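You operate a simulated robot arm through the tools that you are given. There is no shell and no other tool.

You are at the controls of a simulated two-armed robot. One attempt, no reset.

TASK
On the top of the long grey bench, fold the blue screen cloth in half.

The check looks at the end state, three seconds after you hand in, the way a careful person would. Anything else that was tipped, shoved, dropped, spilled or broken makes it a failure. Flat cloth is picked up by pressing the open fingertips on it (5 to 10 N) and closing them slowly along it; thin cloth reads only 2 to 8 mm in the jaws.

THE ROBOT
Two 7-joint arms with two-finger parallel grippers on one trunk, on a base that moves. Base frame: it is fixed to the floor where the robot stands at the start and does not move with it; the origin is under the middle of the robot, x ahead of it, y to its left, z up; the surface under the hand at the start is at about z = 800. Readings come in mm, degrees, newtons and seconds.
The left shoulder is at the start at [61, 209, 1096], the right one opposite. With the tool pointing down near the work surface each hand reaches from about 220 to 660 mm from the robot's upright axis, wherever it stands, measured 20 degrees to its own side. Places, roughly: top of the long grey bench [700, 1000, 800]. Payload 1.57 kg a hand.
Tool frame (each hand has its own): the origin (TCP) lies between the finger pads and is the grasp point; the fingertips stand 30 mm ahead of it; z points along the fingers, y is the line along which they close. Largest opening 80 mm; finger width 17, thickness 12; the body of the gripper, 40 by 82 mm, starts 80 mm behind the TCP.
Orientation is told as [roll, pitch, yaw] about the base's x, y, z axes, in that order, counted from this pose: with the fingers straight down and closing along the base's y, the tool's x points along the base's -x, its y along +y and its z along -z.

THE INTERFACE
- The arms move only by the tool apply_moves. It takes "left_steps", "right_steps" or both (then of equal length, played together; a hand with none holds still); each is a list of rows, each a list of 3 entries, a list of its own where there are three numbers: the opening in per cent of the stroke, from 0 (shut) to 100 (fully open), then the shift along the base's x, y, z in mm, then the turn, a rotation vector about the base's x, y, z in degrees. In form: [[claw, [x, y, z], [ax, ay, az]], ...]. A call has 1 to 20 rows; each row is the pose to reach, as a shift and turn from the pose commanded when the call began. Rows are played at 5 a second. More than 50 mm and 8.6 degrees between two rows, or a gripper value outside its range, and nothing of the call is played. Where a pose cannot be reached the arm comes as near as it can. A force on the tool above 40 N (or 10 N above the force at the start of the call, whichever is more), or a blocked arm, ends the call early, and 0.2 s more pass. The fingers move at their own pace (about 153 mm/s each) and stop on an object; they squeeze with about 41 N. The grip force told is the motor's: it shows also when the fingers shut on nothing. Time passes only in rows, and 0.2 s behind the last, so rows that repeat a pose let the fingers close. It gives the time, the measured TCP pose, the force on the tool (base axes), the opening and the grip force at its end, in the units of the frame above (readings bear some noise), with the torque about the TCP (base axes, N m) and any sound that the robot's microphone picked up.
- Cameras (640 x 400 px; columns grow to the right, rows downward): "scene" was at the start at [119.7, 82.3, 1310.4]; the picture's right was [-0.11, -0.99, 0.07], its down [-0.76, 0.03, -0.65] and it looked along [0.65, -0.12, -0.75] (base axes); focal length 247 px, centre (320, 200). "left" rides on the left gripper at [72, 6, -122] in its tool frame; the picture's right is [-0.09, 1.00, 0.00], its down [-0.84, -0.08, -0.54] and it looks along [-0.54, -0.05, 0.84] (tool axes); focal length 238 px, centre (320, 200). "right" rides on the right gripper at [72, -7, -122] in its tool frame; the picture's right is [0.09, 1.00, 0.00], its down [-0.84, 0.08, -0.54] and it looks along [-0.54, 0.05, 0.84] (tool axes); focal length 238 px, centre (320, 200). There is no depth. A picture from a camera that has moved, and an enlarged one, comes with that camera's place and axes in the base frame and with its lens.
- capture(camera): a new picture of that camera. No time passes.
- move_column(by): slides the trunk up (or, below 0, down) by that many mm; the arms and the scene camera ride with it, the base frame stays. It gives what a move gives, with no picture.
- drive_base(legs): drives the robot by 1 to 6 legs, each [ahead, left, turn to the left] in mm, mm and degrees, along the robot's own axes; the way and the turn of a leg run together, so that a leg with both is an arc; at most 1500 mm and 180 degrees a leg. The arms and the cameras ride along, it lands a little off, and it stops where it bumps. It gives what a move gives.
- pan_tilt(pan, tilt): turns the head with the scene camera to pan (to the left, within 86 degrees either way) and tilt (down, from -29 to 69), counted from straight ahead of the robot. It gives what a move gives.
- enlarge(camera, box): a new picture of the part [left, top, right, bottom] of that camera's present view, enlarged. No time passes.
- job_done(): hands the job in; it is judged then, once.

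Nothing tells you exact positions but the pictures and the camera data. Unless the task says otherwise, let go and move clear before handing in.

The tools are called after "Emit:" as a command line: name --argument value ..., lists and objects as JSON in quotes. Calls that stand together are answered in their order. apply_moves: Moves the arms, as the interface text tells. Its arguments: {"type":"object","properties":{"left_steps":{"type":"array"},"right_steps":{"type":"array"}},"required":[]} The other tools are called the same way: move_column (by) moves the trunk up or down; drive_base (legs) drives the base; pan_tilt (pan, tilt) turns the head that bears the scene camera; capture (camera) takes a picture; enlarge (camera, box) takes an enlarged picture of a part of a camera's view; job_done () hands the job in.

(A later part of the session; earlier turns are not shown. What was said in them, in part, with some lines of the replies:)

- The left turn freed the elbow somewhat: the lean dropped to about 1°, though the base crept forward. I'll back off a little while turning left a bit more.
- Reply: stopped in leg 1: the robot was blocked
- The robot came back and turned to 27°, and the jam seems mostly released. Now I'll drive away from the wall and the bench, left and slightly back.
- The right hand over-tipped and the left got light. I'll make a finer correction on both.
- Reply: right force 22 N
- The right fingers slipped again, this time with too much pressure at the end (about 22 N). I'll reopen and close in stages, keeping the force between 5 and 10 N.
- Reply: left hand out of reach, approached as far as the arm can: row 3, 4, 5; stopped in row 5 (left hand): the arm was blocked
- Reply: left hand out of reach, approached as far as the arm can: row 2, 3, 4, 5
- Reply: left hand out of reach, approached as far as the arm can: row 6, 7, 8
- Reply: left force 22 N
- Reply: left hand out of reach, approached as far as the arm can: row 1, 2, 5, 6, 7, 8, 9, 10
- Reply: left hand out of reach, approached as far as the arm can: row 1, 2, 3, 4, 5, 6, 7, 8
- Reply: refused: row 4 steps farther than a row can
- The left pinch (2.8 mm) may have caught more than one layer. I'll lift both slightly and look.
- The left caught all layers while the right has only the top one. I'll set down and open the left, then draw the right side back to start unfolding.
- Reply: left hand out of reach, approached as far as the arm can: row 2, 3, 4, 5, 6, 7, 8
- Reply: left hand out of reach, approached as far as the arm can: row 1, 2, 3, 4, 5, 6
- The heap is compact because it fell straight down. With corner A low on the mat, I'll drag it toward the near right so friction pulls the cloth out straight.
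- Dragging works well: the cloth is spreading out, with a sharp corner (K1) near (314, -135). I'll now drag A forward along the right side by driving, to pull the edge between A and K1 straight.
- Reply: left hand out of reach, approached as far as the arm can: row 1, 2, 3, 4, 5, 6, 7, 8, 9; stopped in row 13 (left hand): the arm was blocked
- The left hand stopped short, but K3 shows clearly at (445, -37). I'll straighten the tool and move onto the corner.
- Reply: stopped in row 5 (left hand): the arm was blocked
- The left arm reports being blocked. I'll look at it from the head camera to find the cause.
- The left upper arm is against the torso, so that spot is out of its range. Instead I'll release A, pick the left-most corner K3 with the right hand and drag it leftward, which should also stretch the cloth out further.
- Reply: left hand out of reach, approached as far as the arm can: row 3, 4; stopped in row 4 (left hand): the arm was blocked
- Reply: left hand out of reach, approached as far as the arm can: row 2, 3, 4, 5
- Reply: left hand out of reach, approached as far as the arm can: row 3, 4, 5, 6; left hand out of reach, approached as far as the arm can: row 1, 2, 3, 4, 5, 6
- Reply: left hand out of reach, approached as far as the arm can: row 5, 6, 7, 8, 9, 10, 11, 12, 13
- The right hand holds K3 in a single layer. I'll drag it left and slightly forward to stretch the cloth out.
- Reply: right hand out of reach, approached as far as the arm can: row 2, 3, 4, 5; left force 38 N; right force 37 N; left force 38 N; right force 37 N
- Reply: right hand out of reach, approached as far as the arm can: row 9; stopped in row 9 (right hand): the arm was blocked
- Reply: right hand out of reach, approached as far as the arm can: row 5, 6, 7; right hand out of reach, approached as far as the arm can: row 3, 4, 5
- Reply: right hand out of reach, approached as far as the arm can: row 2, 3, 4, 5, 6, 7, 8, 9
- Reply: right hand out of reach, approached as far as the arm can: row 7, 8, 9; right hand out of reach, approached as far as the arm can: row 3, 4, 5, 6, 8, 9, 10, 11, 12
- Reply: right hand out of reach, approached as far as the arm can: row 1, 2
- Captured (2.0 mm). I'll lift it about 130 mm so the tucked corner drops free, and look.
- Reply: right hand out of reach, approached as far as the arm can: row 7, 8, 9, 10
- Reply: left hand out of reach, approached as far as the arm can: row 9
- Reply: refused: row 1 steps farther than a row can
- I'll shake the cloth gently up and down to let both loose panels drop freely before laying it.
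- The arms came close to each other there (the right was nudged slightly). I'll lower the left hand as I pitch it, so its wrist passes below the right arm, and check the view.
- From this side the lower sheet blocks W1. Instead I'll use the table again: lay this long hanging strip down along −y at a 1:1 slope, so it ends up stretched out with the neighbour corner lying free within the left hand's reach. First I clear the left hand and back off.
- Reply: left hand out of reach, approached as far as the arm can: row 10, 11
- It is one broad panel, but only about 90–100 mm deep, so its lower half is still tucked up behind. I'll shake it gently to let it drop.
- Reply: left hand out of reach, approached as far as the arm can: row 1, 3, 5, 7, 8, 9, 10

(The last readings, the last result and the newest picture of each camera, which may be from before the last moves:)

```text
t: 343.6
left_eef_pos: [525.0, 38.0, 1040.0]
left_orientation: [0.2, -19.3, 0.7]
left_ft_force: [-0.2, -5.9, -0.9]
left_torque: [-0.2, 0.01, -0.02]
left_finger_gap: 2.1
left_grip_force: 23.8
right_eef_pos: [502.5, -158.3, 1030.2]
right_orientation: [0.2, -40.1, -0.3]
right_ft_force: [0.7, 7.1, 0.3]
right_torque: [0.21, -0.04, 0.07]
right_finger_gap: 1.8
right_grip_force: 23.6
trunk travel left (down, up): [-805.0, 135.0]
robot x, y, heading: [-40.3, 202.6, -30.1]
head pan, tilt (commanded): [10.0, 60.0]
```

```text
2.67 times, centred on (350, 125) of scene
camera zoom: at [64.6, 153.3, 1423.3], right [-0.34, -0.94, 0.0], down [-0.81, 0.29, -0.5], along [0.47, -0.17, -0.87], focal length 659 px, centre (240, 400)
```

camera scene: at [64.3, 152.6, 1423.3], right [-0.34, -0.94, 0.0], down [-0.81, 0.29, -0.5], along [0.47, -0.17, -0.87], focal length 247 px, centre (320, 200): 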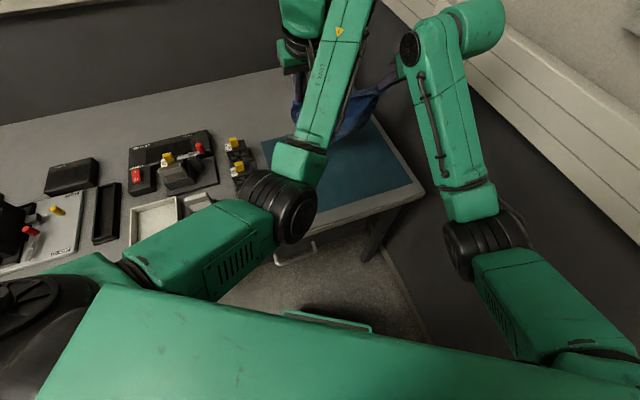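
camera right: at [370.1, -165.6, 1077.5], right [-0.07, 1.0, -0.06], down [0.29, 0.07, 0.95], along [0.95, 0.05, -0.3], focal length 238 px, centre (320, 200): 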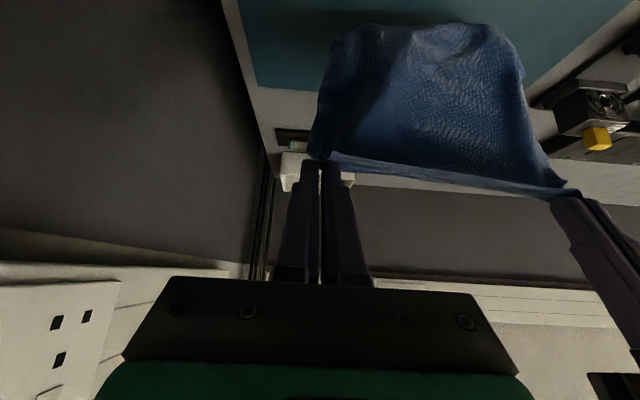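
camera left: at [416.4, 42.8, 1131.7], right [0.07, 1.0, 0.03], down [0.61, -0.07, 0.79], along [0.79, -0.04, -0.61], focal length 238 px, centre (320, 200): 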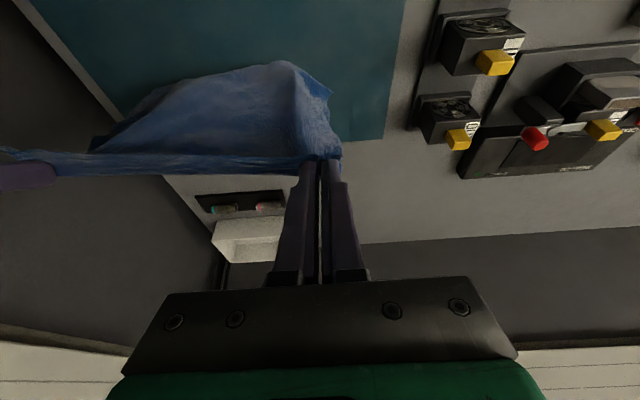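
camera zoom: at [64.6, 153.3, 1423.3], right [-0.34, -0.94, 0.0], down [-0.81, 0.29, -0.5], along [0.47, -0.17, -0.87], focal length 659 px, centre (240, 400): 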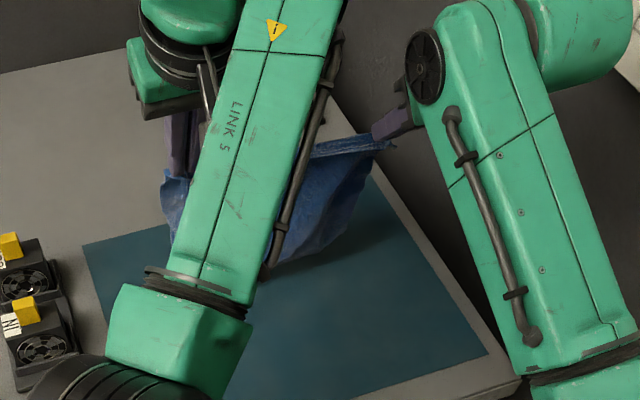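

The panel hangs well, its lower edge some 30–50 mm above the mat. I'll move back 90 mm, ease the tension, and lower until the bottom edge touches.

Emit:
drive_base --legs '[[-78, -45, 0]]'

Emit:
apply_moves --left_steps '[[0, [0, -1, -14], [0, 0, 0]], [0, [0, -2, -28], [0, 0, 0]], [0, [0, -2, -42], [0, 0, 0]], [0, [0, -2, -50], [0, 0, 0]]]' --right_steps '[[0, [0, 1, -12], [0, 0, 0]], [0, [0, 3, -24], [0, 0, 0]], [0, [0, 3, -36], [0, 0, 0]], [0, [0, 3, -42], [0, 0, 0]]]'

Emit:
capture --camera "right"

Emit:
capture --camera "left"

```text
t: 344.7
left_eef_pos: [435.7, 38.9, 1035.4]
left_orientation: [0.8, -19.1, 0.5]
left_ft_force: [-0.2, -7.4, 0.2]
left_torque: [-0.23, -0.01, -0.04]
left_finger_gap: 1.9
left_grip_force: 23.5
right_eef_pos: [414.6, -158.0, 1029.7]
right_orientation: [0.4, -39.9, -0.3]
right_ft_force: [0.3, 7.1, -0.2]
right_torque: [0.23, -0.05, 0.05]
right_finger_gap: 1.8
right_grip_force: 23.2
trunk travel left (down, up): [-805.0, 135.0]
robot x, y, heading: [-132.1, 202.5, -30.1]
head pan, tilt (commanded): [10.0, 60.0]
```

```text
t: 345.7
left_eef_pos: [446.5, 45.6, 994.5]
left_orientation: [0.7, -20.5, 1.6]
left_ft_force: [-2.2, -12.6, -0.3]
left_torque: [-0.38, 0.06, -0.13]
left_finger_gap: 1.6
left_grip_force: 23.1
right_eef_pos: [416.1, -155.1, 988.4]
right_orientation: [0.4, -40.0, -0.3]
right_ft_force: [1.1, 12.6, 0.8]
right_torque: [0.35, -0.05, 0.16]
right_finger_gap: 1.6
right_grip_force: 23.7
trunk travel left (down, up): [-805.0, 135.0]
robot x, y, heading: [-131.1, 197.7, -30.1]
head pan, tilt (commanded): [10.0, 60.0]
```

```text
taken
camera right: at [281.3, -161.7, 1035.0], right [-0.07, 1.0, -0.05], down [0.29, 0.07, 0.95], along [0.95, 0.05, -0.3], focal length 238 px, centre (320, 200)
```

right: 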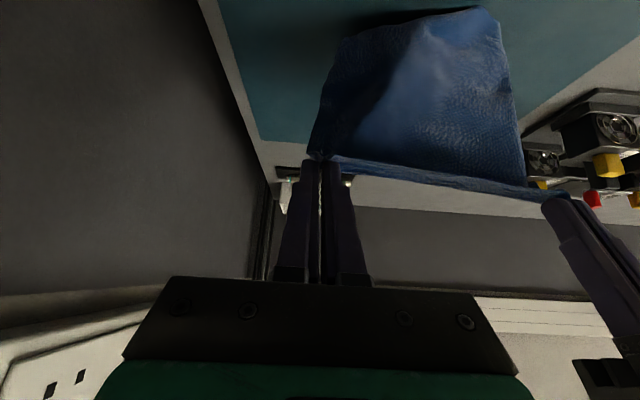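

```text
taken
camera left: at [336.2, 48.3, 1084.0], right [0.05, 1.0, 0.04], down [0.6, -0.07, 0.8], along [0.8, -0.02, -0.6], focal length 238 px, centre (320, 200)
```

left: 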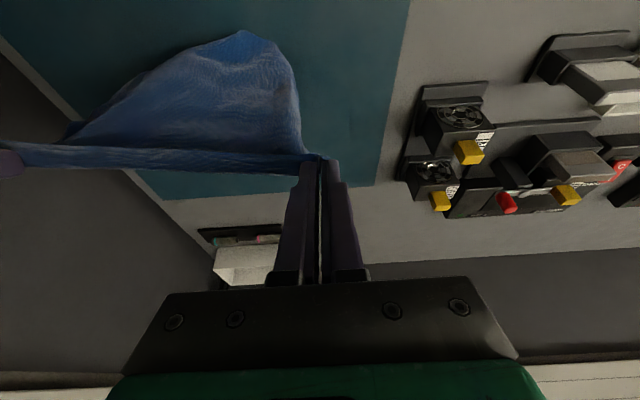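

The lower edge is on the mat. I'll relieve the tension, then lay the lower half by lowering and creeping forward.

Emit:
apply_moves --left_steps '[[0, [0, 0, -8], [0, 0, 0]], [0, [0, 0, -16], [0, 0, 0]], [0, [0, 0, -22], [0, 0, 0]]]' --right_steps '[[0, [3, 4, -8], [0, 0, 0]], [0, [6, 8, -16], [0, 0, 0]], [0, [10, 10, -20], [0, 0, 0]]]'

Emit:
drive_base --legs '[[30, 17, 0]]'

Emit:
apply_moves --left_steps '[[0, [0, 0, -8], [0, 0, 0]], [0, [0, 0, -16], [0, 0, 0]], [0, [0, 0, -24], [0, 0, 0]]]' --right_steps '[[0, [0, 0, -8], [0, 0, 0]], [0, [0, 0, -16], [0, 0, 0]], [0, [0, 0, -24], [0, 0, 0]]]'

Emit:
drive_base --legs '[[34, 20, 0]]'

Emit:
capture --camera "right"

Emit:
capture --camera "left"

```text
t: 346.5
left_eef_pos: [447.9, 49.2, 976.5]
left_orientation: [0.8, -20.7, 1.8]
left_ft_force: [-1.0, -2.8, -0.6]
left_torque: [-0.06, -0.01, 0.0]
left_finger_gap: 1.7
left_grip_force: 23.5
right_eef_pos: [423.0, -145.0, 968.0]
right_orientation: [0.2, -40.0, -0.2]
right_ft_force: [0.4, 2.9, 0.7]
right_torque: [0.14, -0.03, -0.03]
right_finger_gap: 1.7
right_grip_force: 23.3
trunk travel left (down, up): [-805.0, 135.0]
robot x, y, heading: [-132.7, 200.6, -29.8]
head pan, tilt (commanded): [10.0, 60.0]
```

```text
t: 347.4
left_eef_pos: [476.4, 49.1, 975.0]
left_orientation: [1.4, -20.9, 1.5]
left_ft_force: [-1.2, -3.6, 0.4]
left_torque: [-0.12, -0.05, -0.04]
left_finger_gap: 1.5
left_grip_force: 23.7
right_eef_pos: [454.1, -145.2, 971.0]
right_orientation: [0.4, -40.3, -0.4]
right_ft_force: [0.0, 4.0, -0.2]
right_torque: [0.13, -0.02, 0.04]
right_finger_gap: 1.6
right_grip_force: 23.2
trunk travel left (down, up): [-805.0, 135.0]
robot x, y, heading: [-100.6, 202.7, -29.8]
head pan, tilt (commanded): [10.0, 60.0]
```

```text
t: 348.1
left_eef_pos: [487.6, 51.9, 951.9]
left_orientation: [1.3, -21.1, 1.8]
left_ft_force: [-0.7, -8.6, -0.5]
left_torque: [-0.28, 0.05, -0.06]
left_finger_gap: 1.6
left_grip_force: 23.1
right_eef_pos: [458.2, -147.2, 943.2]
right_orientation: [0.4, -40.0, -0.4]
right_ft_force: [1.2, 7.8, -0.8]
right_torque: [0.24, -0.03, 0.09]
right_finger_gap: 1.9
right_grip_force: 23.2
trunk travel left (down, up): [-805.0, 135.0]
robot x, y, heading: [-100.8, 200.9, -30.1]
head pan, tilt (commanded): [10.0, 60.0]
```

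```text
t: 349.0
left_eef_pos: [519.5, 53.7, 952.9]
left_orientation: [1.6, -21.4, 1.8]
left_ft_force: [-1.5, -9.1, 0.3]
left_torque: [-0.35, 0.02, -0.14]
left_finger_gap: 1.7
left_grip_force: 23.6
right_eef_pos: [492.6, -146.1, 948.8]
right_orientation: [0.3, -40.3, -0.4]
right_ft_force: [1.0, 9.8, -0.3]
right_torque: [0.26, -0.07, 0.1]
right_finger_gap: 1.9
right_grip_force: 23.7
trunk travel left (down, up): [-805.0, 135.0]
robot x, y, heading: [-60.8, 204.3, -30.0]
head pan, tilt (commanded): [10.0, 60.0]
```

```text
taken
camera right: at [358.6, -152.7, 994.2], right [-0.07, 1.0, -0.06], down [0.29, 0.07, 0.96], along [0.96, 0.05, -0.29], focal length 238 px, centre (320, 200)
```

right: 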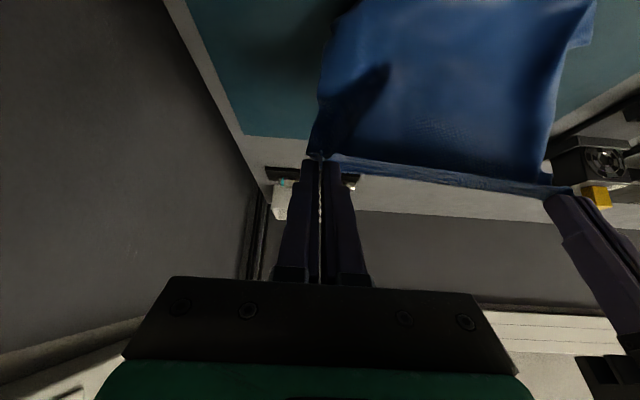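

```text
taken
camera left: at [408.8, 53.3, 1040.4], right [0.05, 1.0, 0.06], down [0.58, -0.08, 0.81], along [0.81, 0.0, -0.59], focal length 238 px, centre (320, 200)
```

left: 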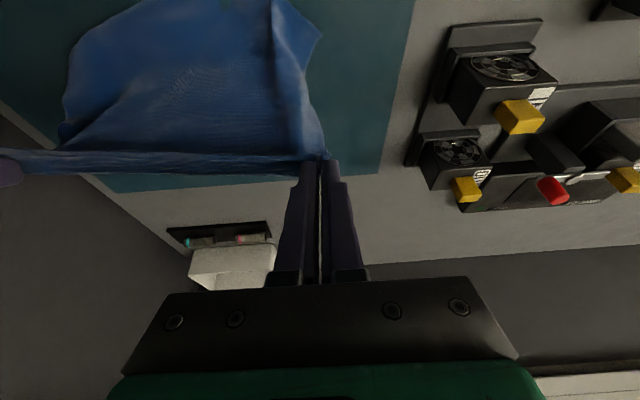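

Excellent: the tow has opened the sheet into a full flat rectangle trailing toward me. I'll lower a little and tow forward another 80 mm so the fold will end up in the middle of the mat.

Emit:
apply_moves --left_steps '[[0, [0, -1, -8], [0, 0, 0]], [0, [0, -2, -16], [0, 0, 0]], [0, [0, -3, -26], [0, 0, 0]]]' --right_steps '[[0, [4, 2, -8], [0, 0, 0]], [0, [8, 4, -16], [0, 0, 0]], [0, [12, 5, -22], [0, 0, 0]]]'

Emit:
drive_base --legs '[[70, 40, 0]]'

Emit:
capture --camera "right"

Emit:
capture --camera "left"

Emit:
pan_tilt --pan 15 --tilt 66

Emit:
capture --camera "scene"

```text
t: 349.8
left_eef_pos: [528.3, 51.4, 925.0]
left_orientation: [1.6, -21.3, 2.0]
left_ft_force: [-0.4, -1.7, 0.4]
left_torque: [-0.06, 0.02, -0.02]
left_finger_gap: 1.8
left_grip_force: 23.7
right_eef_pos: [510.0, -141.6, 921.8]
right_orientation: [0.3, -40.0, -0.5]
right_ft_force: [-0.2, 1.8, 0.4]
right_torque: [0.05, 0.01, 0.02]
right_finger_gap: 1.4
right_grip_force: 23.6
trunk travel left (down, up): [-805.0, 135.0]
robot x, y, heading: [-64.0, 203.7, -29.8]
head pan, tilt (commanded): [10.0, 60.0]
```

```text
t: 350.9
left_eef_pos: [602.4, 52.6, 924.9]
left_orientation: [1.8, -21.4, 1.8]
left_ft_force: [-0.3, -3.3, -0.9]
left_torque: [-0.04, 0.01, -0.02]
left_finger_gap: 1.4
left_grip_force: 23.0
right_eef_pos: [586.6, -139.9, 924.4]
right_orientation: [0.4, -40.2, -0.4]
right_ft_force: [0.2, 3.3, -0.2]
right_torque: [0.07, 0.0, 0.03]
right_finger_gap: 1.6
right_grip_force: 23.0
trunk travel left (down, up): [-805.0, 135.0]
robot x, y, heading: [18.8, 203.5, -29.9]
head pan, tilt (commanded): [10.0, 60.0]
```

```text
taken
camera right: at [452.5, -147.0, 970.8], right [-0.07, 1.0, -0.05], down [0.29, 0.07, 0.95], along [0.95, 0.05, -0.29], focal length 238 px, centre (320, 200)
```

right: 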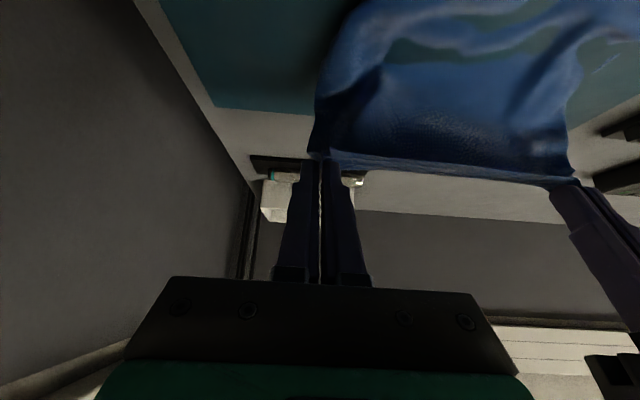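

```text
taken
camera left: at [491.7, 52.5, 1013.3], right [0.04, 1.0, 0.06], down [0.59, -0.08, 0.81], along [0.81, 0.0, -0.59], focal length 238 px, centre (320, 200)
```

left: 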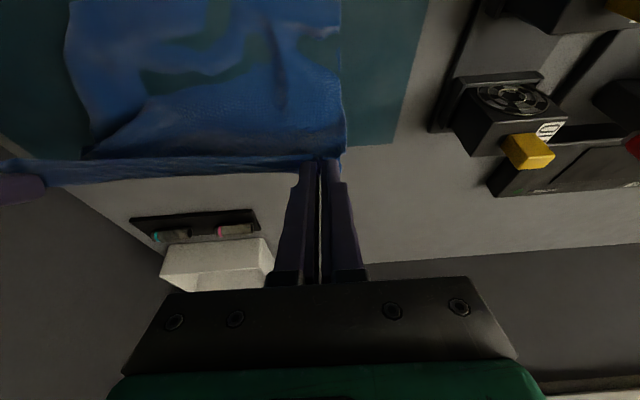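

```text
t: 351.6
left_eef_pos: [605.1, 52.4, 924.6]
left_orientation: [1.9, -21.3, 1.7]
left_ft_force: [-0.2, -2.7, -0.2]
left_torque: [-0.06, 0.0, -0.01]
left_finger_gap: 1.4
left_grip_force: 23.7
right_eef_pos: [587.4, -141.3, 921.1]
right_orientation: [0.4, -40.1, -0.4]
right_ft_force: [0.3, 2.2, -0.2]
right_torque: [0.08, -0.03, 0.03]
right_finger_gap: 1.9
right_grip_force: 23.3
trunk travel left (down, up): [-805.0, 135.0]
robot x, y, heading: [19.3, 202.2, -30.1]
head pan, tilt (commanded): [15.0, 66.0]
```

```text
taken
camera scene: at [122.0, 161.4, 1416.6], right [-0.26, -0.97, 0.0], down [-0.88, 0.24, -0.41], along [0.39, -0.11, -0.91], focal length 247 px, centre (320, 200)
```

scene: 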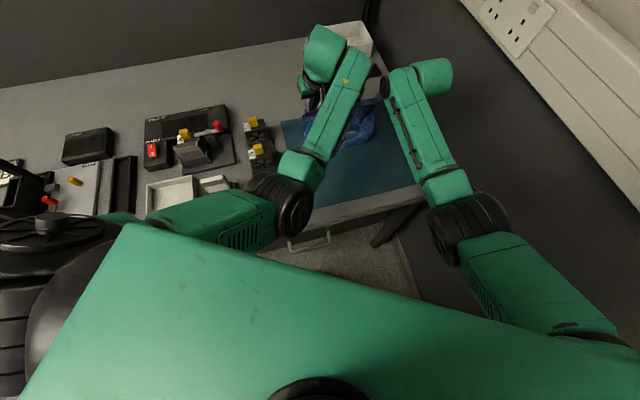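

The sheet now lies flat behind, with about half of it on the mat (from roughly x = 497 to 590) and the rest rising to the hands. Now the fold itself: bring the held edge back over the rear edge along an arc, in small drive-and-lower steps.

Emit:
drive_base --legs '[[-32, -18, 0]]'

Emit:
apply_moves --left_steps '[[0, [0, 0, -5], [0, 0, 0]], [0, [0, 0, -10], [0, 0, 0]]]' --right_steps '[[0, [4, 0, -4], [0, 0, 0]], [0, [8, 0, -8], [0, 0, 0]]]'

Emit:
capture --camera "right"

Emit:
capture --camera "left"

```text
t: 352.4
left_eef_pos: [573.2, 51.9, 921.3]
left_orientation: [1.8, -21.0, 1.8]
left_ft_force: [-0.3, -2.6, -0.6]
left_torque: [-0.09, 0.02, -0.01]
left_finger_gap: 2.0
left_grip_force: 23.8
right_eef_pos: [554.6, -141.3, 919.0]
right_orientation: [0.5, -39.8, -0.4]
right_ft_force: [0.2, 2.5, -0.1]
right_torque: [0.06, -0.01, 0.06]
right_finger_gap: 1.8
right_grip_force: 23.5
trunk travel left (down, up): [-805.0, 135.0]
robot x, y, heading: [-17.4, 203.7, -30.2]
head pan, tilt (commanded): [15.0, 66.0]
```

```text
t: 353.0
left_eef_pos: [569.1, 53.8, 914.7]
left_orientation: [2.0, -21.3, 1.8]
left_ft_force: [0.9, -2.0, 1.6]
left_torque: [-0.07, 0.0, 0.0]
left_finger_gap: 1.6
left_grip_force: 23.6
right_eef_pos: [560.3, -140.0, 913.3]
right_orientation: [0.5, -40.0, -0.5]
right_ft_force: [0.1, 2.2, 0.6]
right_torque: [0.07, -0.01, 0.03]
right_finger_gap: 1.5
right_grip_force: 23.8
trunk travel left (down, up): [-805.0, 135.0]
robot x, y, heading: [-13.4, 201.9, -30.0]
head pan, tilt (commanded): [15.0, 66.0]
```

```text
taken
camera right: at [426.1, -146.5, 961.3], right [-0.07, 1.0, -0.05], down [0.29, 0.07, 0.95], along [0.95, 0.05, -0.3], focal length 238 px, centre (320, 200)
```

right: 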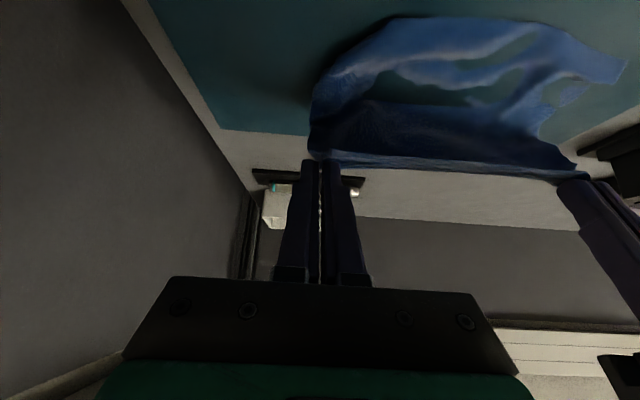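

```text
taken
camera left: at [459.0, 53.0, 1001.8], right [0.04, 1.0, 0.06], down [0.59, -0.08, 0.81], along [0.81, 0.0, -0.59], focal length 238 px, centre (320, 200)
```

left: 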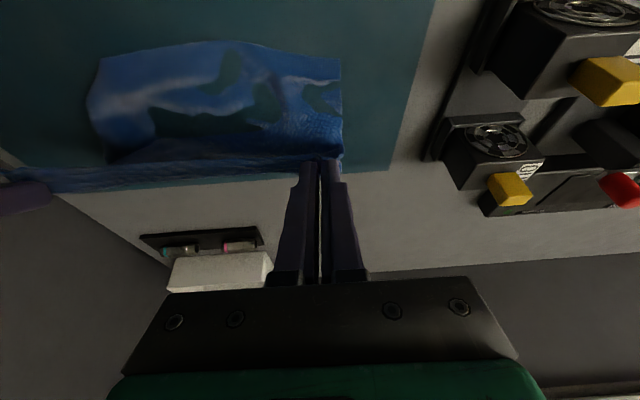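

I can see the rear edge now, at about x = 533 (right) to 547 (left). The held edge needs to come down just over it, so I'll lower along a short arc, moving back slightly as I go.

Emit:
apply_moves --left_steps '[[0, [-4, 1, -8], [0, 0, 0]], [0, [-8, 2, -17], [0, 0, 0]], [0, [-12, 3, -27], [0, 0, 0]], [0, [-15, 4, -37], [0, 0, 0]], [0, [-18, 5, -47], [0, 0, 0]], [0, [-20, 5, -56], [0, 0, 0]], [0, [-20, 5, -56], [0, 0, 0]]]' --right_steps '[[0, [-6, 1, -8], [0, 0, 0]], [0, [-12, 2, -17], [0, 0, 0]], [0, [-18, 3, -27], [0, 0, 0]], [0, [-24, 4, -37], [0, 0, 0]], [0, [-29, 5, -47], [0, 0, 0]], [0, [-34, 6, -56], [0, 0, 0]], [0, [-34, 6, -56], [0, 0, 0]]]'

Emit:
capture --camera "left"

Emit:
capture --camera "right"

```text
t: 354.6
left_eef_pos: [567.7, 65.8, 875.6]
left_orientation: [1.6, -23.7, 3.0]
left_ft_force: [-2.2, -15.7, -1.2]
left_torque: [-0.49, 0.1, -0.12]
left_finger_gap: 1.8
left_grip_force: 23.3
right_eef_pos: [524.7, -133.7, 858.3]
right_orientation: [0.5, -40.0, -0.4]
right_ft_force: [3.7, 13.7, 0.8]
right_torque: [0.45, -0.09, 0.18]
right_finger_gap: 1.7
right_grip_force: 23.5
trunk travel left (down, up): [-805.0, 135.0]
robot x, y, heading: [-17.5, 202.8, -30.1]
head pan, tilt (commanded): [15.0, 66.0]
```

```text
taken
camera left: at [454.3, 63.9, 958.2], right [0.02, 1.0, 0.06], down [0.56, -0.06, 0.83], along [0.83, 0.02, -0.56], focal length 238 px, centre (320, 200)
```

left: 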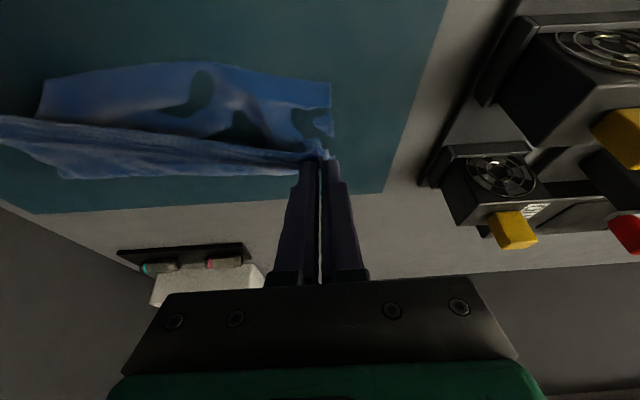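

```text
taken
camera right: at [392.3, -141.2, 905.7], right [-0.07, 1.0, -0.05], down [0.29, 0.07, 0.95], along [0.95, 0.05, -0.29], focal length 238 px, centre (320, 200)
```

right: 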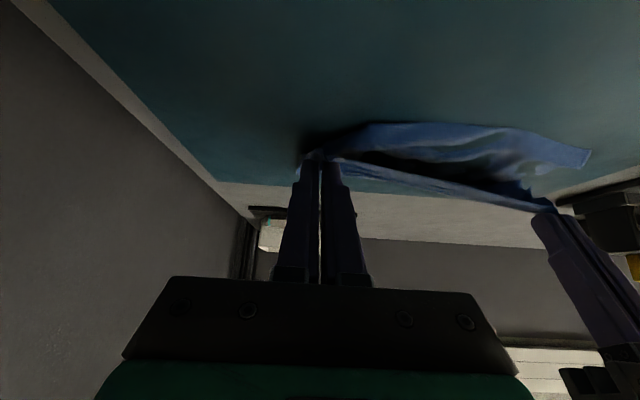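

The left arm is at the edge of its range and drifts when I lower it, so I'll do the remaining lowering with the trunk instead, which keeps both arms fixed. First I realign: back the base a little and bring the right hand forward and up to match.

Emit:
drive_base --legs '[[-19, -14, 0]]'

Emit:
apply_moves --right_steps '[[0, [8, 2, 5], [0, 0, 0]], [0, [16, 5, 10], [0, 0, 0]], [0, [23, 8, 14], [0, 0, 0]], [0, [23, 8, 14], [0, 0, 0]]]'

Emit:
capture --camera "left"

Emit:
capture --camera "right"

```text
t: 355.4
left_eef_pos: [545.9, 66.0, 868.0]
left_orientation: [2.2, -23.2, 2.8]
left_ft_force: [-2.3, -18.7, -0.4]
left_torque: [-0.59, 0.17, -0.16]
left_finger_gap: 1.7
left_grip_force: 23.6
right_eef_pos: [503.7, -138.5, 856.0]
right_orientation: [0.5, -40.0, -0.6]
right_ft_force: [3.7, 19.4, 0.5]
right_torque: [0.54, -0.1, 0.24]
right_finger_gap: 1.7
right_grip_force: 23.6
trunk travel left (down, up): [-805.0, 135.0]
robot x, y, heading: [-41.1, 199.2, -30.0]
head pan, tilt (commanded): [15.0, 66.0]
```

```text
t: 356.4
left_eef_pos: [546.0, 68.7, 871.4]
left_orientation: [2.7, -23.5, 2.9]
left_ft_force: [-0.6, -6.4, -0.2]
left_torque: [-0.23, 0.02, -0.07]
left_finger_gap: 1.6
left_grip_force: 23.7
right_eef_pos: [526.1, -129.8, 874.2]
right_orientation: [0.6, -40.1, -0.6]
right_ft_force: [-0.2, 7.3, 0.4]
right_torque: [0.18, -0.05, 0.09]
right_finger_gap: 1.8
right_grip_force: 23.5
trunk travel left (down, up): [-805.0, 135.0]
robot x, y, heading: [-41.3, 201.1, -30.0]
head pan, tilt (commanded): [15.0, 66.0]
```

```text
taken
camera left: at [431.6, 65.2, 954.8], right [0.02, 1.0, 0.08], down [0.56, -0.07, 0.83], along [0.83, 0.03, -0.56], focal length 238 px, centre (320, 200)
```

left: 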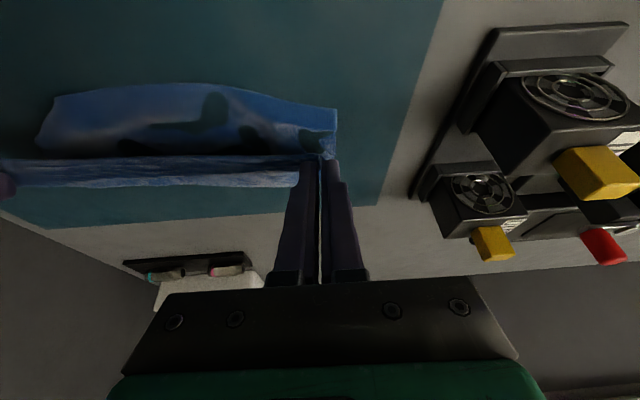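

```text
taken
camera right: at [392.1, -136.3, 920.5], right [-0.07, 1.0, -0.05], down [0.29, 0.07, 0.95], along [0.95, 0.05, -0.29], focal length 238 px, centre (320, 200)
```

right: 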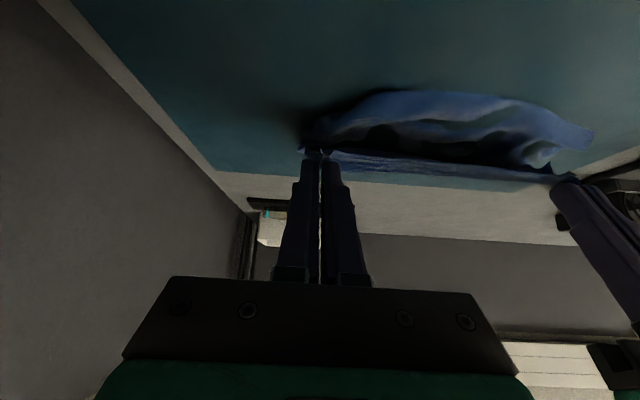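

Nearly aligned. The rear edge's corners are at about (537, 87) and (538, −121); I'll make a last small shift back and to the left, keep the right hand in line, then lower with the trunk.

Emit:
drive_base --legs '[[-15, -2, 0]]'

Emit:
apply_moves --right_steps '[[0, [5, 2, -1], [0, 0, 0]], [0, [10, 5, -2], [0, 0, 0]], [0, [14, 7, -3], [0, 0, 0]], [0, [14, 7, -3], [0, 0, 0]]]'

Emit:
move_column --by -25

Emit:
capture --camera "left"

Emit:
capture --camera "right"

```text
t: 357.2
left_eef_pos: [534.8, 74.3, 870.1]
left_orientation: [2.5, -23.5, 2.8]
left_ft_force: [-0.2, -7.4, 0.5]
left_torque: [-0.21, 0.03, -0.05]
left_finger_gap: 1.6
left_grip_force: 23.4
right_eef_pos: [513.1, -125.2, 870.3]
right_orientation: [0.6, -39.8, -0.5]
right_ft_force: [0.3, 7.1, 0.4]
right_torque: [0.17, -0.04, 0.08]
right_finger_gap: 1.6
right_grip_force: 23.6
trunk travel left (down, up): [-805.0, 135.0]
robot x, y, heading: [-52.3, 206.7, -30.2]
head pan, tilt (commanded): [15.0, 66.0]
```

```text
t: 358.2
left_eef_pos: [532.6, 75.1, 872.2]
left_orientation: [2.6, -23.7, 2.9]
left_ft_force: [0.5, -0.9, 0.4]
left_torque: [-0.04, -0.02, -0.04]
left_finger_gap: 1.6
left_grip_force: 23.3
right_eef_pos: [525.9, -117.4, 868.1]
right_orientation: [0.6, -40.2, -0.5]
right_ft_force: [0.6, 1.7, 0.5]
right_torque: [0.06, 0.0, 0.0]
right_finger_gap: 1.6
right_grip_force: 23.3
trunk travel left (down, up): [-805.0, 135.0]
robot x, y, heading: [-53.7, 204.5, -30.0]
head pan, tilt (commanded): [15.0, 66.0]
```

```text
t: 358.9
left_eef_pos: [532.2, 76.0, 846.5]
left_orientation: [2.5, -23.8, 3.0]
left_ft_force: [0.0, -2.1, -0.6]
left_torque: [-0.04, -0.02, -0.05]
left_finger_gap: 1.7
left_grip_force: 23.5
right_eef_pos: [526.1, -116.4, 845.1]
right_orientation: [0.5, -40.0, -0.5]
right_ft_force: [-0.9, 1.6, 0.7]
right_torque: [0.05, 0.0, 0.0]
right_finger_gap: 1.6
right_grip_force: 23.1
trunk travel left (down, up): [-780.0, 160.0]
robot x, y, heading: [-58.3, 202.9, -30.3]
head pan, tilt (commanded): [15.0, 66.0]
```

```text
taken
camera left: at [417.9, 71.6, 929.7], right [0.02, 1.0, 0.08], down [0.55, -0.07, 0.83], along [0.83, 0.03, -0.55], focal length 238 px, centre (320, 200)
```

left: 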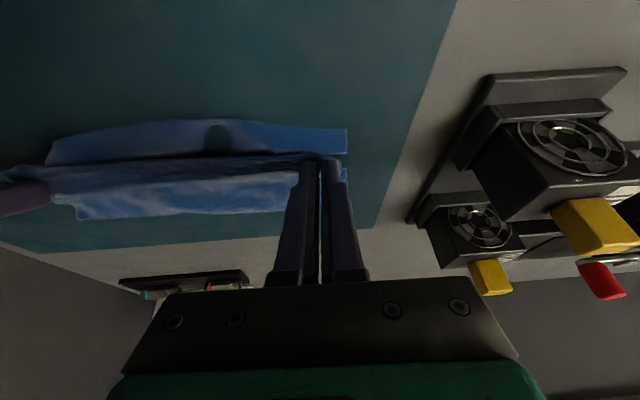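

```text
taken
camera right: at [391.9, -123.4, 892.4], right [-0.07, 1.0, -0.05], down [0.29, 0.07, 0.95], along [0.95, 0.05, -0.29], focal length 238 px, centre (320, 200)
```

right: 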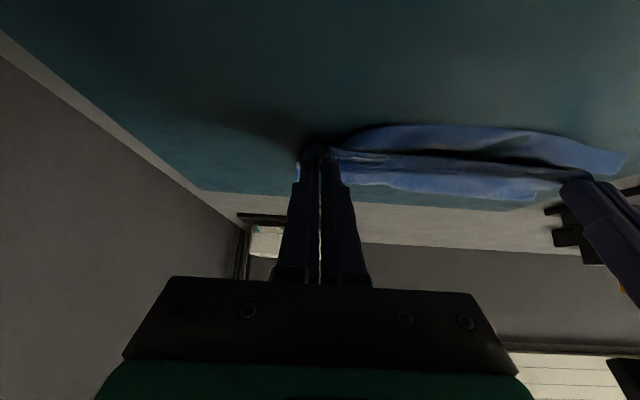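

Very close now: both grips are about 28 mm up, the top layer's fold lies forward at x ≈ 600, and the rear edge is just behind the held edge. I'll shift about 12 mm left to centre the corners and lower 12 mm with the trunk.

Emit:
drive_base --legs '[[-6, 11, 0]]'

Emit:
move_column --by -11

Emit:
capture --camera "left"

Emit:
capture --camera "right"

```text
t: 359.7
left_eef_pos: [532.7, 86.6, 846.0]
left_orientation: [2.8, -23.7, 2.7]
left_ft_force: [0.6, -2.0, 0.3]
left_torque: [-0.03, 0.01, 0.01]
left_finger_gap: 1.8
left_grip_force: 23.0
right_eef_pos: [525.6, -105.5, 843.8]
right_orientation: [0.6, -40.2, -0.6]
right_ft_force: [-1.2, 1.2, -0.6]
right_torque: [0.07, -0.01, 0.03]
right_finger_gap: 1.6
right_grip_force: 23.5
trunk travel left (down, up): [-780.0, 160.0]
robot x, y, heading: [-54.7, 215.6, -30.0]
head pan, tilt (commanded): [15.0, 66.0]
```

```text
t: 360.3
left_eef_pos: [533.4, 87.9, 836.0]
left_orientation: [2.6, -23.7, 2.8]
left_ft_force: [0.3, -2.2, 0.1]
left_torque: [-0.07, 0.0, -0.01]
left_finger_gap: 1.5
left_grip_force: 23.6
right_eef_pos: [526.2, -104.6, 834.0]
right_orientation: [0.5, -40.1, -0.5]
right_ft_force: [-0.3, 2.3, 0.2]
right_torque: [0.03, 0.0, 0.03]
right_finger_gap: 1.3
right_grip_force: 23.8
trunk travel left (down, up): [-769.0, 171.0]
robot x, y, heading: [-50.0, 214.0, -29.7]
head pan, tilt (commanded): [15.0, 66.0]
```

```text
taken
camera left: at [418.7, 83.9, 918.7], right [0.02, 1.0, 0.08], down [0.55, -0.07, 0.83], along [0.83, 0.03, -0.55], focal length 238 px, centre (320, 200)
```

left: 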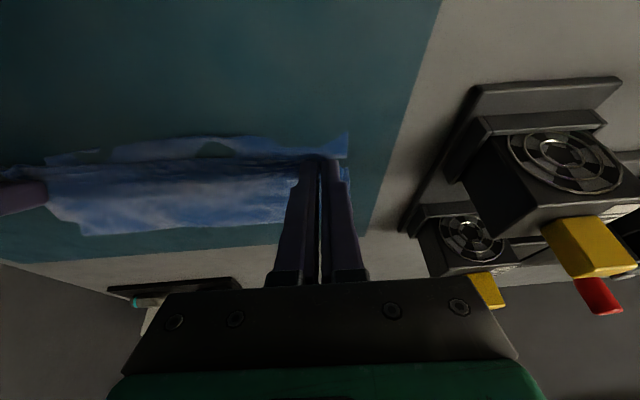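

```text
taken
camera right: at [392.0, -111.3, 881.1], right [-0.07, 1.0, -0.05], down [0.29, 0.07, 0.95], along [0.95, 0.05, -0.3], focal length 238 px, centre (320, 200)
```

right: 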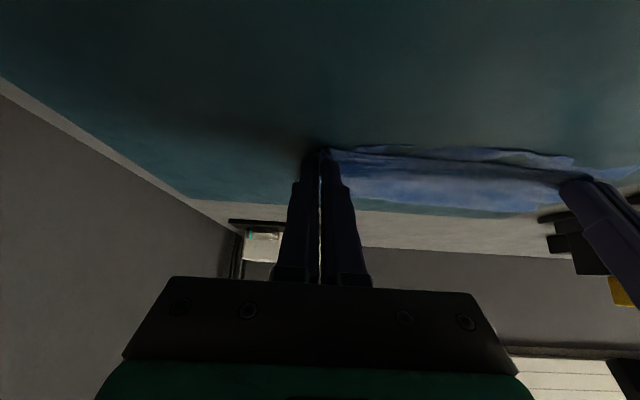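

The held edge now lies almost exactly over the rear edge (both near x ≈ 520), and the fold is at x ≈ 625: a clean half. I'll open both hands slowly without moving them.

Emit:
apply_moves --left_steps '[[4, [0, 0, 0], [0, 0, 0]], [8, [0, 0, 0], [0, 0, 0]], [12, [0, 0, 0], [0, 0, 0]], [16, [0, 0, 0], [0, 0, 0]], [20, [0, 0, 0], [0, 0, 0]], [24, [0, 0, 0], [0, 0, 0]], [24, [0, 0, 0], [0, 0, 0]], [24, [0, 0, 0], [0, 0, 0]]]' --right_steps '[[4, [0, 0, 0], [0, 0, 0]], [8, [0, 0, 0], [0, 0, 0]], [12, [0, 0, 0], [0, 0, 0]], [16, [0, 0, 0], [0, 0, 0]], [20, [0, 0, 0], [0, 0, 0]], [24, [0, 0, 0], [0, 0, 0]], [24, [0, 0, 0], [0, 0, 0]], [24, [0, 0, 0], [0, 0, 0]]]'

Emit:
capture --camera "left"

Emit:
capture --camera "right"

```text
t: 362.1
left_eef_pos: [532.3, 88.3, 835.3]
left_orientation: [2.5, -23.7, 2.8]
left_ft_force: [0.2, 0.3, 0.1]
left_torque: [0.03, -0.02, 0.0]
left_finger_gap: 19.2
left_grip_force: 0.0
right_eef_pos: [524.8, -104.5, 835.5]
right_orientation: [0.5, -40.1, -0.6]
right_ft_force: [-0.8, 0.1, -0.6]
right_torque: [-0.01, 0.01, 0.0]
right_finger_gap: 19.4
right_grip_force: 0.0
trunk travel left (down, up): [-769.0, 171.0]
robot x, y, heading: [-53.5, 218.2, -30.1]
head pan, tilt (commanded): [15.0, 66.0]
```

```text
taken
camera left: at [418.3, 84.0, 918.6], right [0.02, 1.0, 0.08], down [0.55, -0.07, 0.83], along [0.83, 0.03, -0.55], focal length 238 px, centre (320, 200)
```

left: 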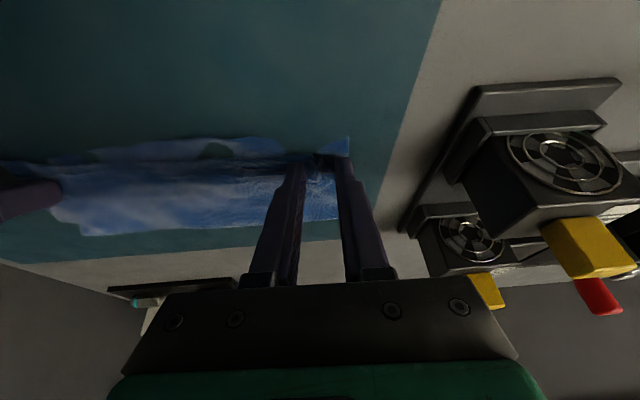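

```text
taken
camera right: at [392.0, -111.1, 881.3], right [-0.07, 1.0, -0.05], down [0.29, 0.07, 0.95], along [0.95, 0.05, -0.3], focal length 238 px, centre (320, 200)
```

right: 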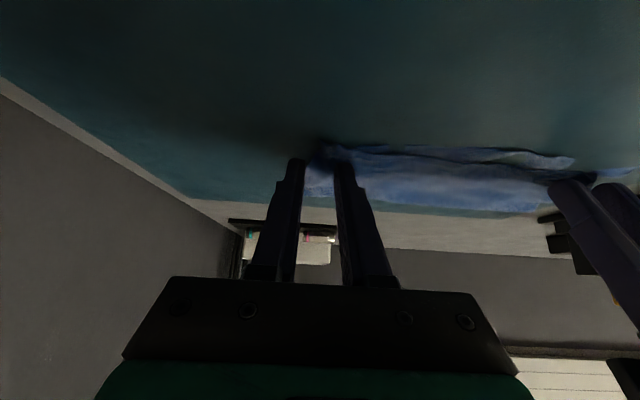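

Both released. Now I raise straight up with the trunk, then back away and look at the result.

Emit:
move_column --by 100

Emit:
drive_base --legs '[[-150, 40, 0]]'

Emit:
pan_tilt --pan 5 --tilt 55

Emit:
capture --camera "scene"

Emit:
capture --camera "left"

Emit:
capture --camera "right"

```text
t: 363.4
left_eef_pos: [533.1, 88.1, 935.2]
left_orientation: [2.6, -23.7, 2.8]
left_ft_force: [0.0, 0.6, 0.2]
left_torque: [0.0, -0.01, 0.02]
left_finger_gap: 19.2
left_grip_force: 0.1
right_eef_pos: [526.0, -104.1, 933.7]
right_orientation: [0.5, -40.0, -0.5]
right_ft_force: [-0.2, 0.2, -0.7]
right_torque: [-0.02, -0.01, 0.02]
right_finger_gap: 19.2
right_grip_force: 0.0
trunk travel left (down, up): [-869.0, 71.0]
robot x, y, heading: [-54.6, 216.1, -29.8]
head pan, tilt (commanded): [15.0, 66.0]
```

```text
t: 364.8
left_eef_pos: [427.6, 195.9, 935.0]
left_orientation: [2.7, -23.6, 2.9]
left_ft_force: [-0.2, -0.1, -0.4]
left_torque: [0.01, -0.01, -0.03]
left_finger_gap: 19.4
left_grip_force: 0.0
right_eef_pos: [420.9, 3.9, 932.5]
right_orientation: [0.6, -40.1, -0.4]
right_ft_force: [0.3, 0.8, -0.7]
right_torque: [0.01, -0.02, -0.01]
right_finger_gap: 19.4
right_grip_force: 0.2
trunk travel left (down, up): [-869.0, 71.0]
robot x, y, heading: [-160.6, 324.1, -29.8]
head pan, tilt (commanded): [15.0, 66.0]
```

```text
t: 365.5
left_eef_pos: [427.6, 198.1, 935.9]
left_orientation: [2.6, -23.7, 3.0]
left_ft_force: [0.4, -0.2, -0.9]
left_torque: [0.0, 0.0, 0.03]
left_finger_gap: 19.0
left_grip_force: 0.2
right_eef_pos: [420.0, 5.7, 934.8]
right_orientation: [0.5, -40.2, -0.4]
right_ft_force: [0.7, 0.0, 0.0]
right_torque: [0.0, 0.01, 0.01]
right_finger_gap: 19.3
right_grip_force: 0.1
trunk travel left (down, up): [-869.0, 71.0]
robot x, y, heading: [-159.1, 323.0, -30.0]
head pan, tilt (commanded): [5.0, 55.0]
```

```text
taken
camera scene: at [-51.6, 271.2, 1493.4], right [-0.42, -0.91, 0.0], down [-0.74, 0.34, -0.57], along [0.52, -0.24, -0.82], focal length 247 px, centre (320, 200)
```

scene: 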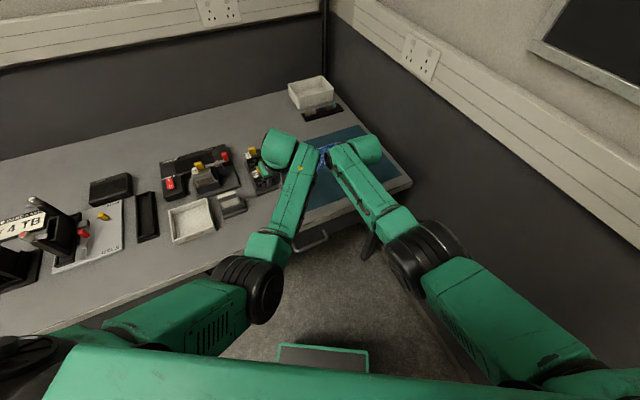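

```text
taken
camera left: at [312.0, 193.8, 1018.9], right [0.01, 1.0, 0.08], down [0.55, -0.07, 0.83], along [0.83, 0.03, -0.55], focal length 238 px, centre (320, 200)
```

left: 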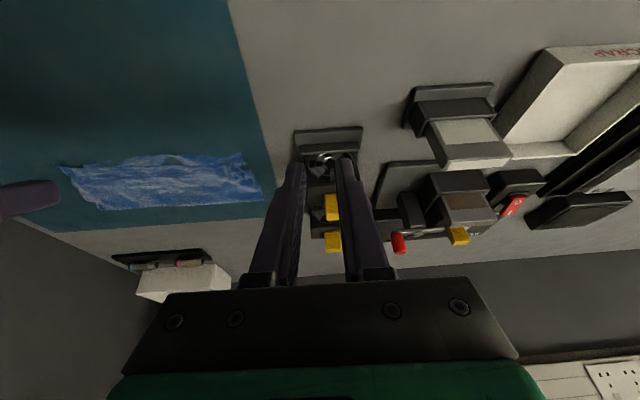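

```text
taken
camera right: at [285.7, -1.9, 981.6], right [-0.07, 1.0, -0.05], down [0.29, 0.07, 0.95], along [0.95, 0.05, -0.29], focal length 238 px, centre (320, 200)
```

right: 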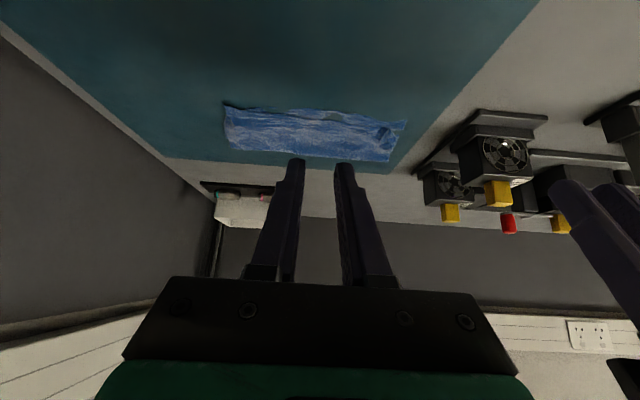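

It looks like a neat folded rectangle. I'll raise a bit more for safety and zoom in to inspect it.

Emit:
move_column --by 65

Emit:
enlarge --camera "left" --box '[0, 110, 300, 290]'

Emit:
enlarge --camera "right" --box '[180, 60, 440, 220]'

```text
t: 366.5
left_eef_pos: [428.5, 197.1, 1000.4]
left_orientation: [2.6, -23.7, 2.9]
left_ft_force: [0.0, 0.0, 0.4]
left_torque: [-0.03, -0.02, 0.01]
left_finger_gap: 19.1
left_grip_force: 0.1
right_eef_pos: [419.4, 4.2, 999.4]
right_orientation: [0.5, -40.1, -0.3]
right_ft_force: [0.7, 0.6, 0.6]
right_torque: [0.0, -0.04, -0.01]
right_finger_gap: 19.2
right_grip_force: 0.0
trunk travel left (down, up): [-934.0, 6.0]
robot x, y, heading: [-164.9, 325.0, -30.0]
head pan, tilt (commanded): [5.0, 55.0]
```

```text
2.13 times, centred on (150, 200) of left
camera zoom: at [312.4, 193.1, 1083.5], right [0.02, 1.0, 0.08], down [0.55, -0.07, 0.83], along [0.83, 0.03, -0.55], focal length 508 px, centre (683, 200)
```

zoom: 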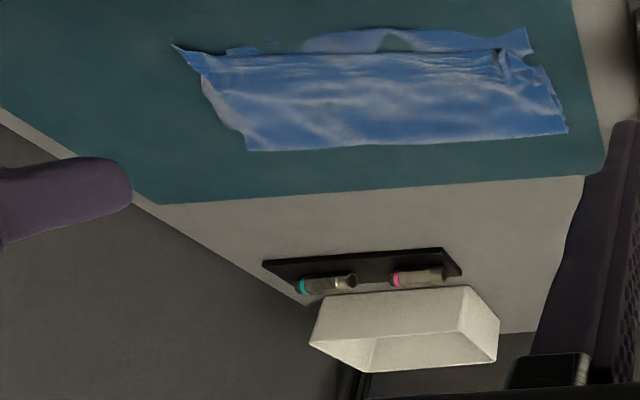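

```text
2.46 times, centred on (310, 140) of right
camera zoom: at [286.2, -2.4, 1046.1], right [-0.07, 1.0, -0.05], down [0.29, 0.07, 0.95], along [0.95, 0.05, -0.3], focal length 587 px, centre (345, 348)
```

zoom: 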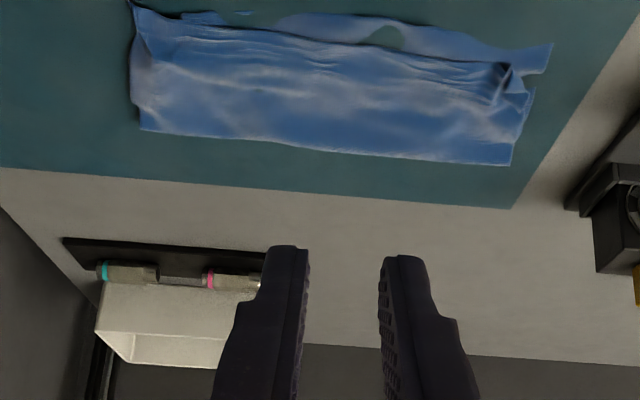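

The cloth is folded in half: fold line at x ≈ 620, both free edges at x ≈ 520–530, about 250 × 100 mm. Let me look closely at the two corner pairs.

Emit:
enlarge --camera "left" --box '[200, 105, 280, 170]'

Emit:
enlarge --camera "left" --box '[70, 105, 160, 180]'

Emit:
enlarge --camera "right" --box '[215, 55, 415, 145]'

```text
6.15 times, centred on (240, 138) of left
camera zoom: at [312.4, 193.1, 1083.5], right [0.02, 1.0, 0.08], down [0.55, -0.07, 0.83], along [0.83, 0.03, -0.55], focal length 1467 px, centre (812, 585)
```

zoom: 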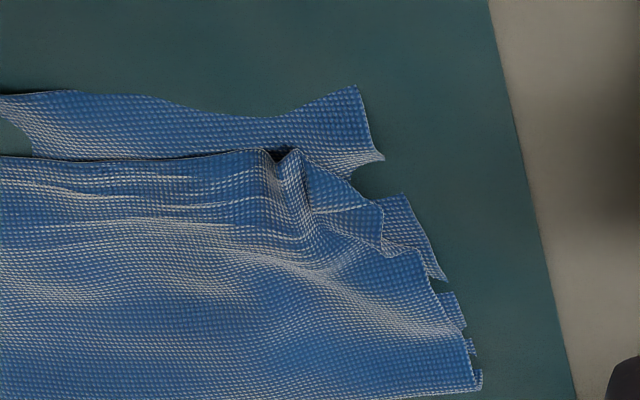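

```text
5.33 times, centred on (115, 142) of left
camera zoom: at [312.4, 193.1, 1083.5], right [0.02, 1.0, 0.08], down [0.55, -0.07, 0.83], along [0.83, 0.03, -0.55], focal length 1271 px, centre (1413, 507)
```

zoom: 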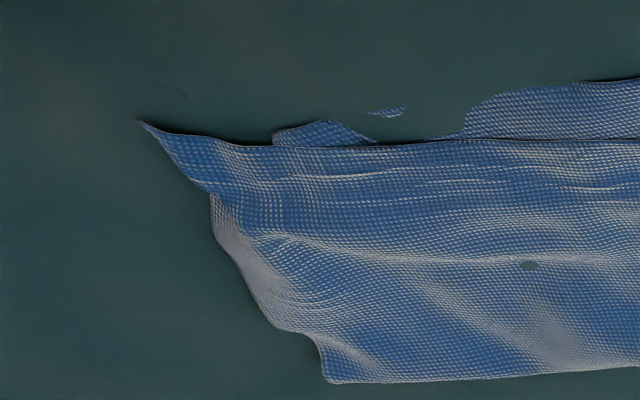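

```text
3.20 times, centred on (315, 100) of right
camera zoom: at [286.2, -2.4, 1046.1], right [-0.07, 1.0, -0.05], down [0.29, 0.07, 0.95], along [0.95, 0.05, -0.3], focal length 763 px, centre (336, 520)
```

zoom: 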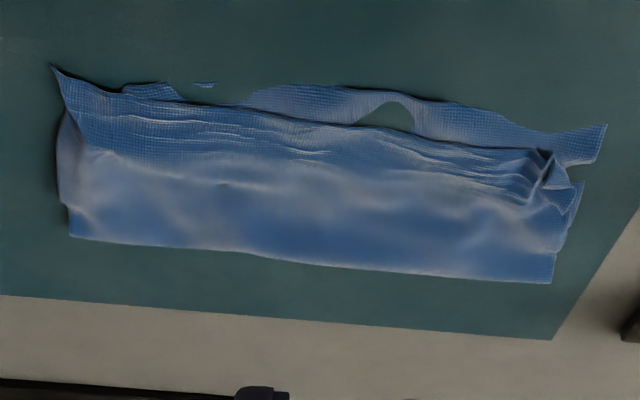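

The result is good: a two-layer strip about 250 × 100 mm with the corner pairs within roughly 20–30 mm of each other and no other object disturbed. I'll back the hands well clear and take a last overall look.

Emit:
drive_base --legs '[[-150, 0, 0]]'

Emit:
pan_tilt --pan 8 --tilt 38

Emit:
capture --camera "scene"

Emit:
capture --camera "left"

Emit:
capture --camera "right"

```text
t: 367.9
left_eef_pos: [301.8, 269.7, 998.6]
left_orientation: [2.6, -23.6, 2.9]
left_ft_force: [0.0, -0.5, -0.1]
left_torque: [0.06, 0.02, -0.01]
left_finger_gap: 19.0
left_grip_force: 0.1
right_eef_pos: [294.3, 77.5, 996.9]
right_orientation: [0.6, -39.9, -0.6]
right_ft_force: [-0.2, -0.4, -0.5]
right_torque: [0.03, -0.01, 0.03]
right_finger_gap: 19.0
right_grip_force: 0.0
trunk travel left (down, up): [-934.0, 6.0]
robot x, y, heading: [-286.1, 400.0, -29.8]
head pan, tilt (commanded): [5.0, 55.0]
```

```text
t: 368.7
left_eef_pos: [297.6, 270.8, 1000.7]
left_orientation: [2.7, -23.8, 2.9]
left_ft_force: [-0.1, -0.3, -0.4]
left_torque: [0.0, 0.01, 0.0]
left_finger_gap: 19.3
left_grip_force: 0.0
right_eef_pos: [290.7, 78.2, 999.5]
right_orientation: [0.5, -40.1, -0.4]
right_ft_force: [0.3, -0.4, 0.2]
right_torque: [0.01, 0.0, 0.01]
right_finger_gap: 19.3
right_grip_force: 0.1
trunk travel left (down, up): [-934.0, 6.0]
robot x, y, heading: [-290.1, 403.9, -29.6]
head pan, tilt (commanded): [8.0, 38.0]
```

```text
taken
camera scene: at [-165.0, 342.8, 1582.0], right [-0.37, -0.93, 0.0], down [-0.57, 0.23, -0.79], along [0.73, -0.29, -0.62], focal length 247 px, centre (320, 200)
```

scene: 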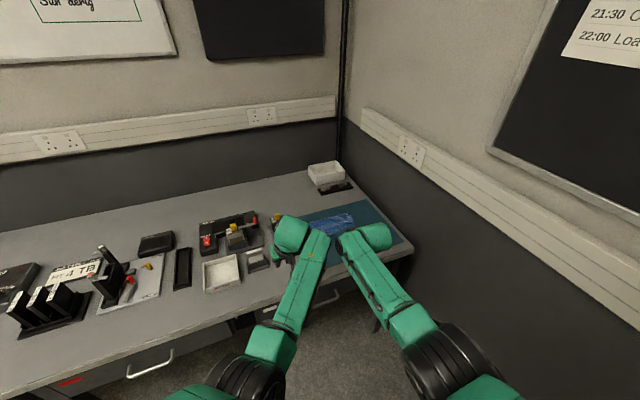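

```text
taken
camera left: at [184.1, 267.2, 1084.1], right [0.01, 1.0, 0.08], down [0.55, -0.07, 0.83], along [0.83, 0.03, -0.55], focal length 238 px, centre (320, 200)
```

left: 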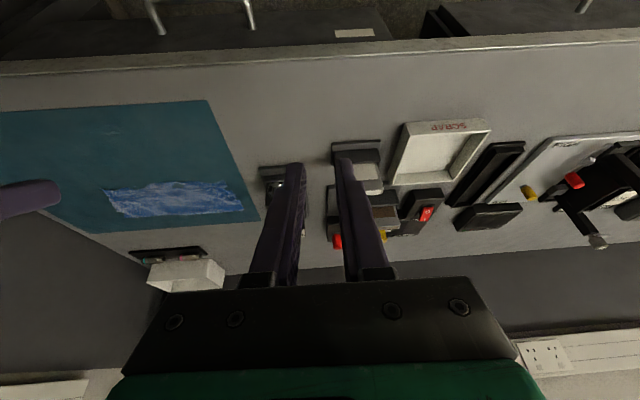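

```text
taken
camera right: at [157.6, 71.4, 1046.7], right [-0.07, 1.0, -0.05], down [0.29, 0.07, 0.95], along [0.95, 0.05, -0.29], focal length 238 px, centre (320, 200)
```

right: 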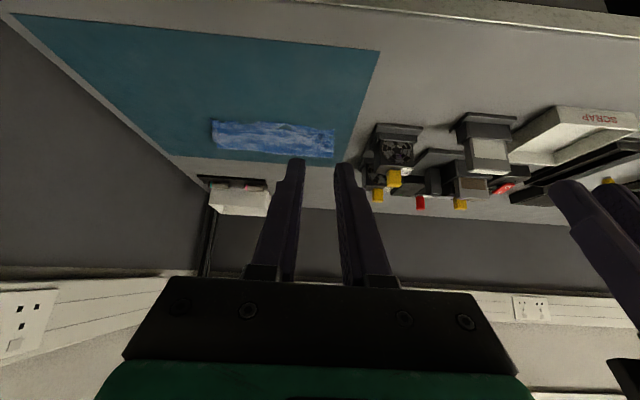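

The cloth lies folded in half on the bench, both hands are open and clear of it, and the fixtures, trays, cell holder and white box look unmoved. Not perfect: the top-left corner keeps a small pleat, and the corners on the right end are about 30 mm apart. I'm handing in.

Emit:
job_done

```text
The job is handed in.
```

The blue screen cloth is folded in half on the bench, both hands are open and clear of it, and I have handed the job in. I haven't had a verdict back.

- **Fold:** the cloth is a two-layer strip about 250 × 100 mm, with the fold at x ≈ 620 and the two free edges together at x ≈ 520–530.
- **Flaws:** the free edges are off by about 10 mm. The corners are off by about 20 mm at the left end and about 30 mm at the right end. The top layer keeps a small pleat at its left corner. The lower layer's right corner is partly hidden, so it may be slightly tucked under.
- **Other objects:** in the last pictures the fixtures, trays, cell holder and white box look where they were at the start, compared by eye.
- **Wall contact:** early on, the robot's right elbow was pressed against the wall trunking, and the base was pushed a little until I freed it.

The real cloth was smaller than the teal mat under it, about 240 × 205 mm, and where it lay flat the mat hid it in the pictures. My first attempts crumpled it, and I had to pick it up and spread it out again before the fold that worked.
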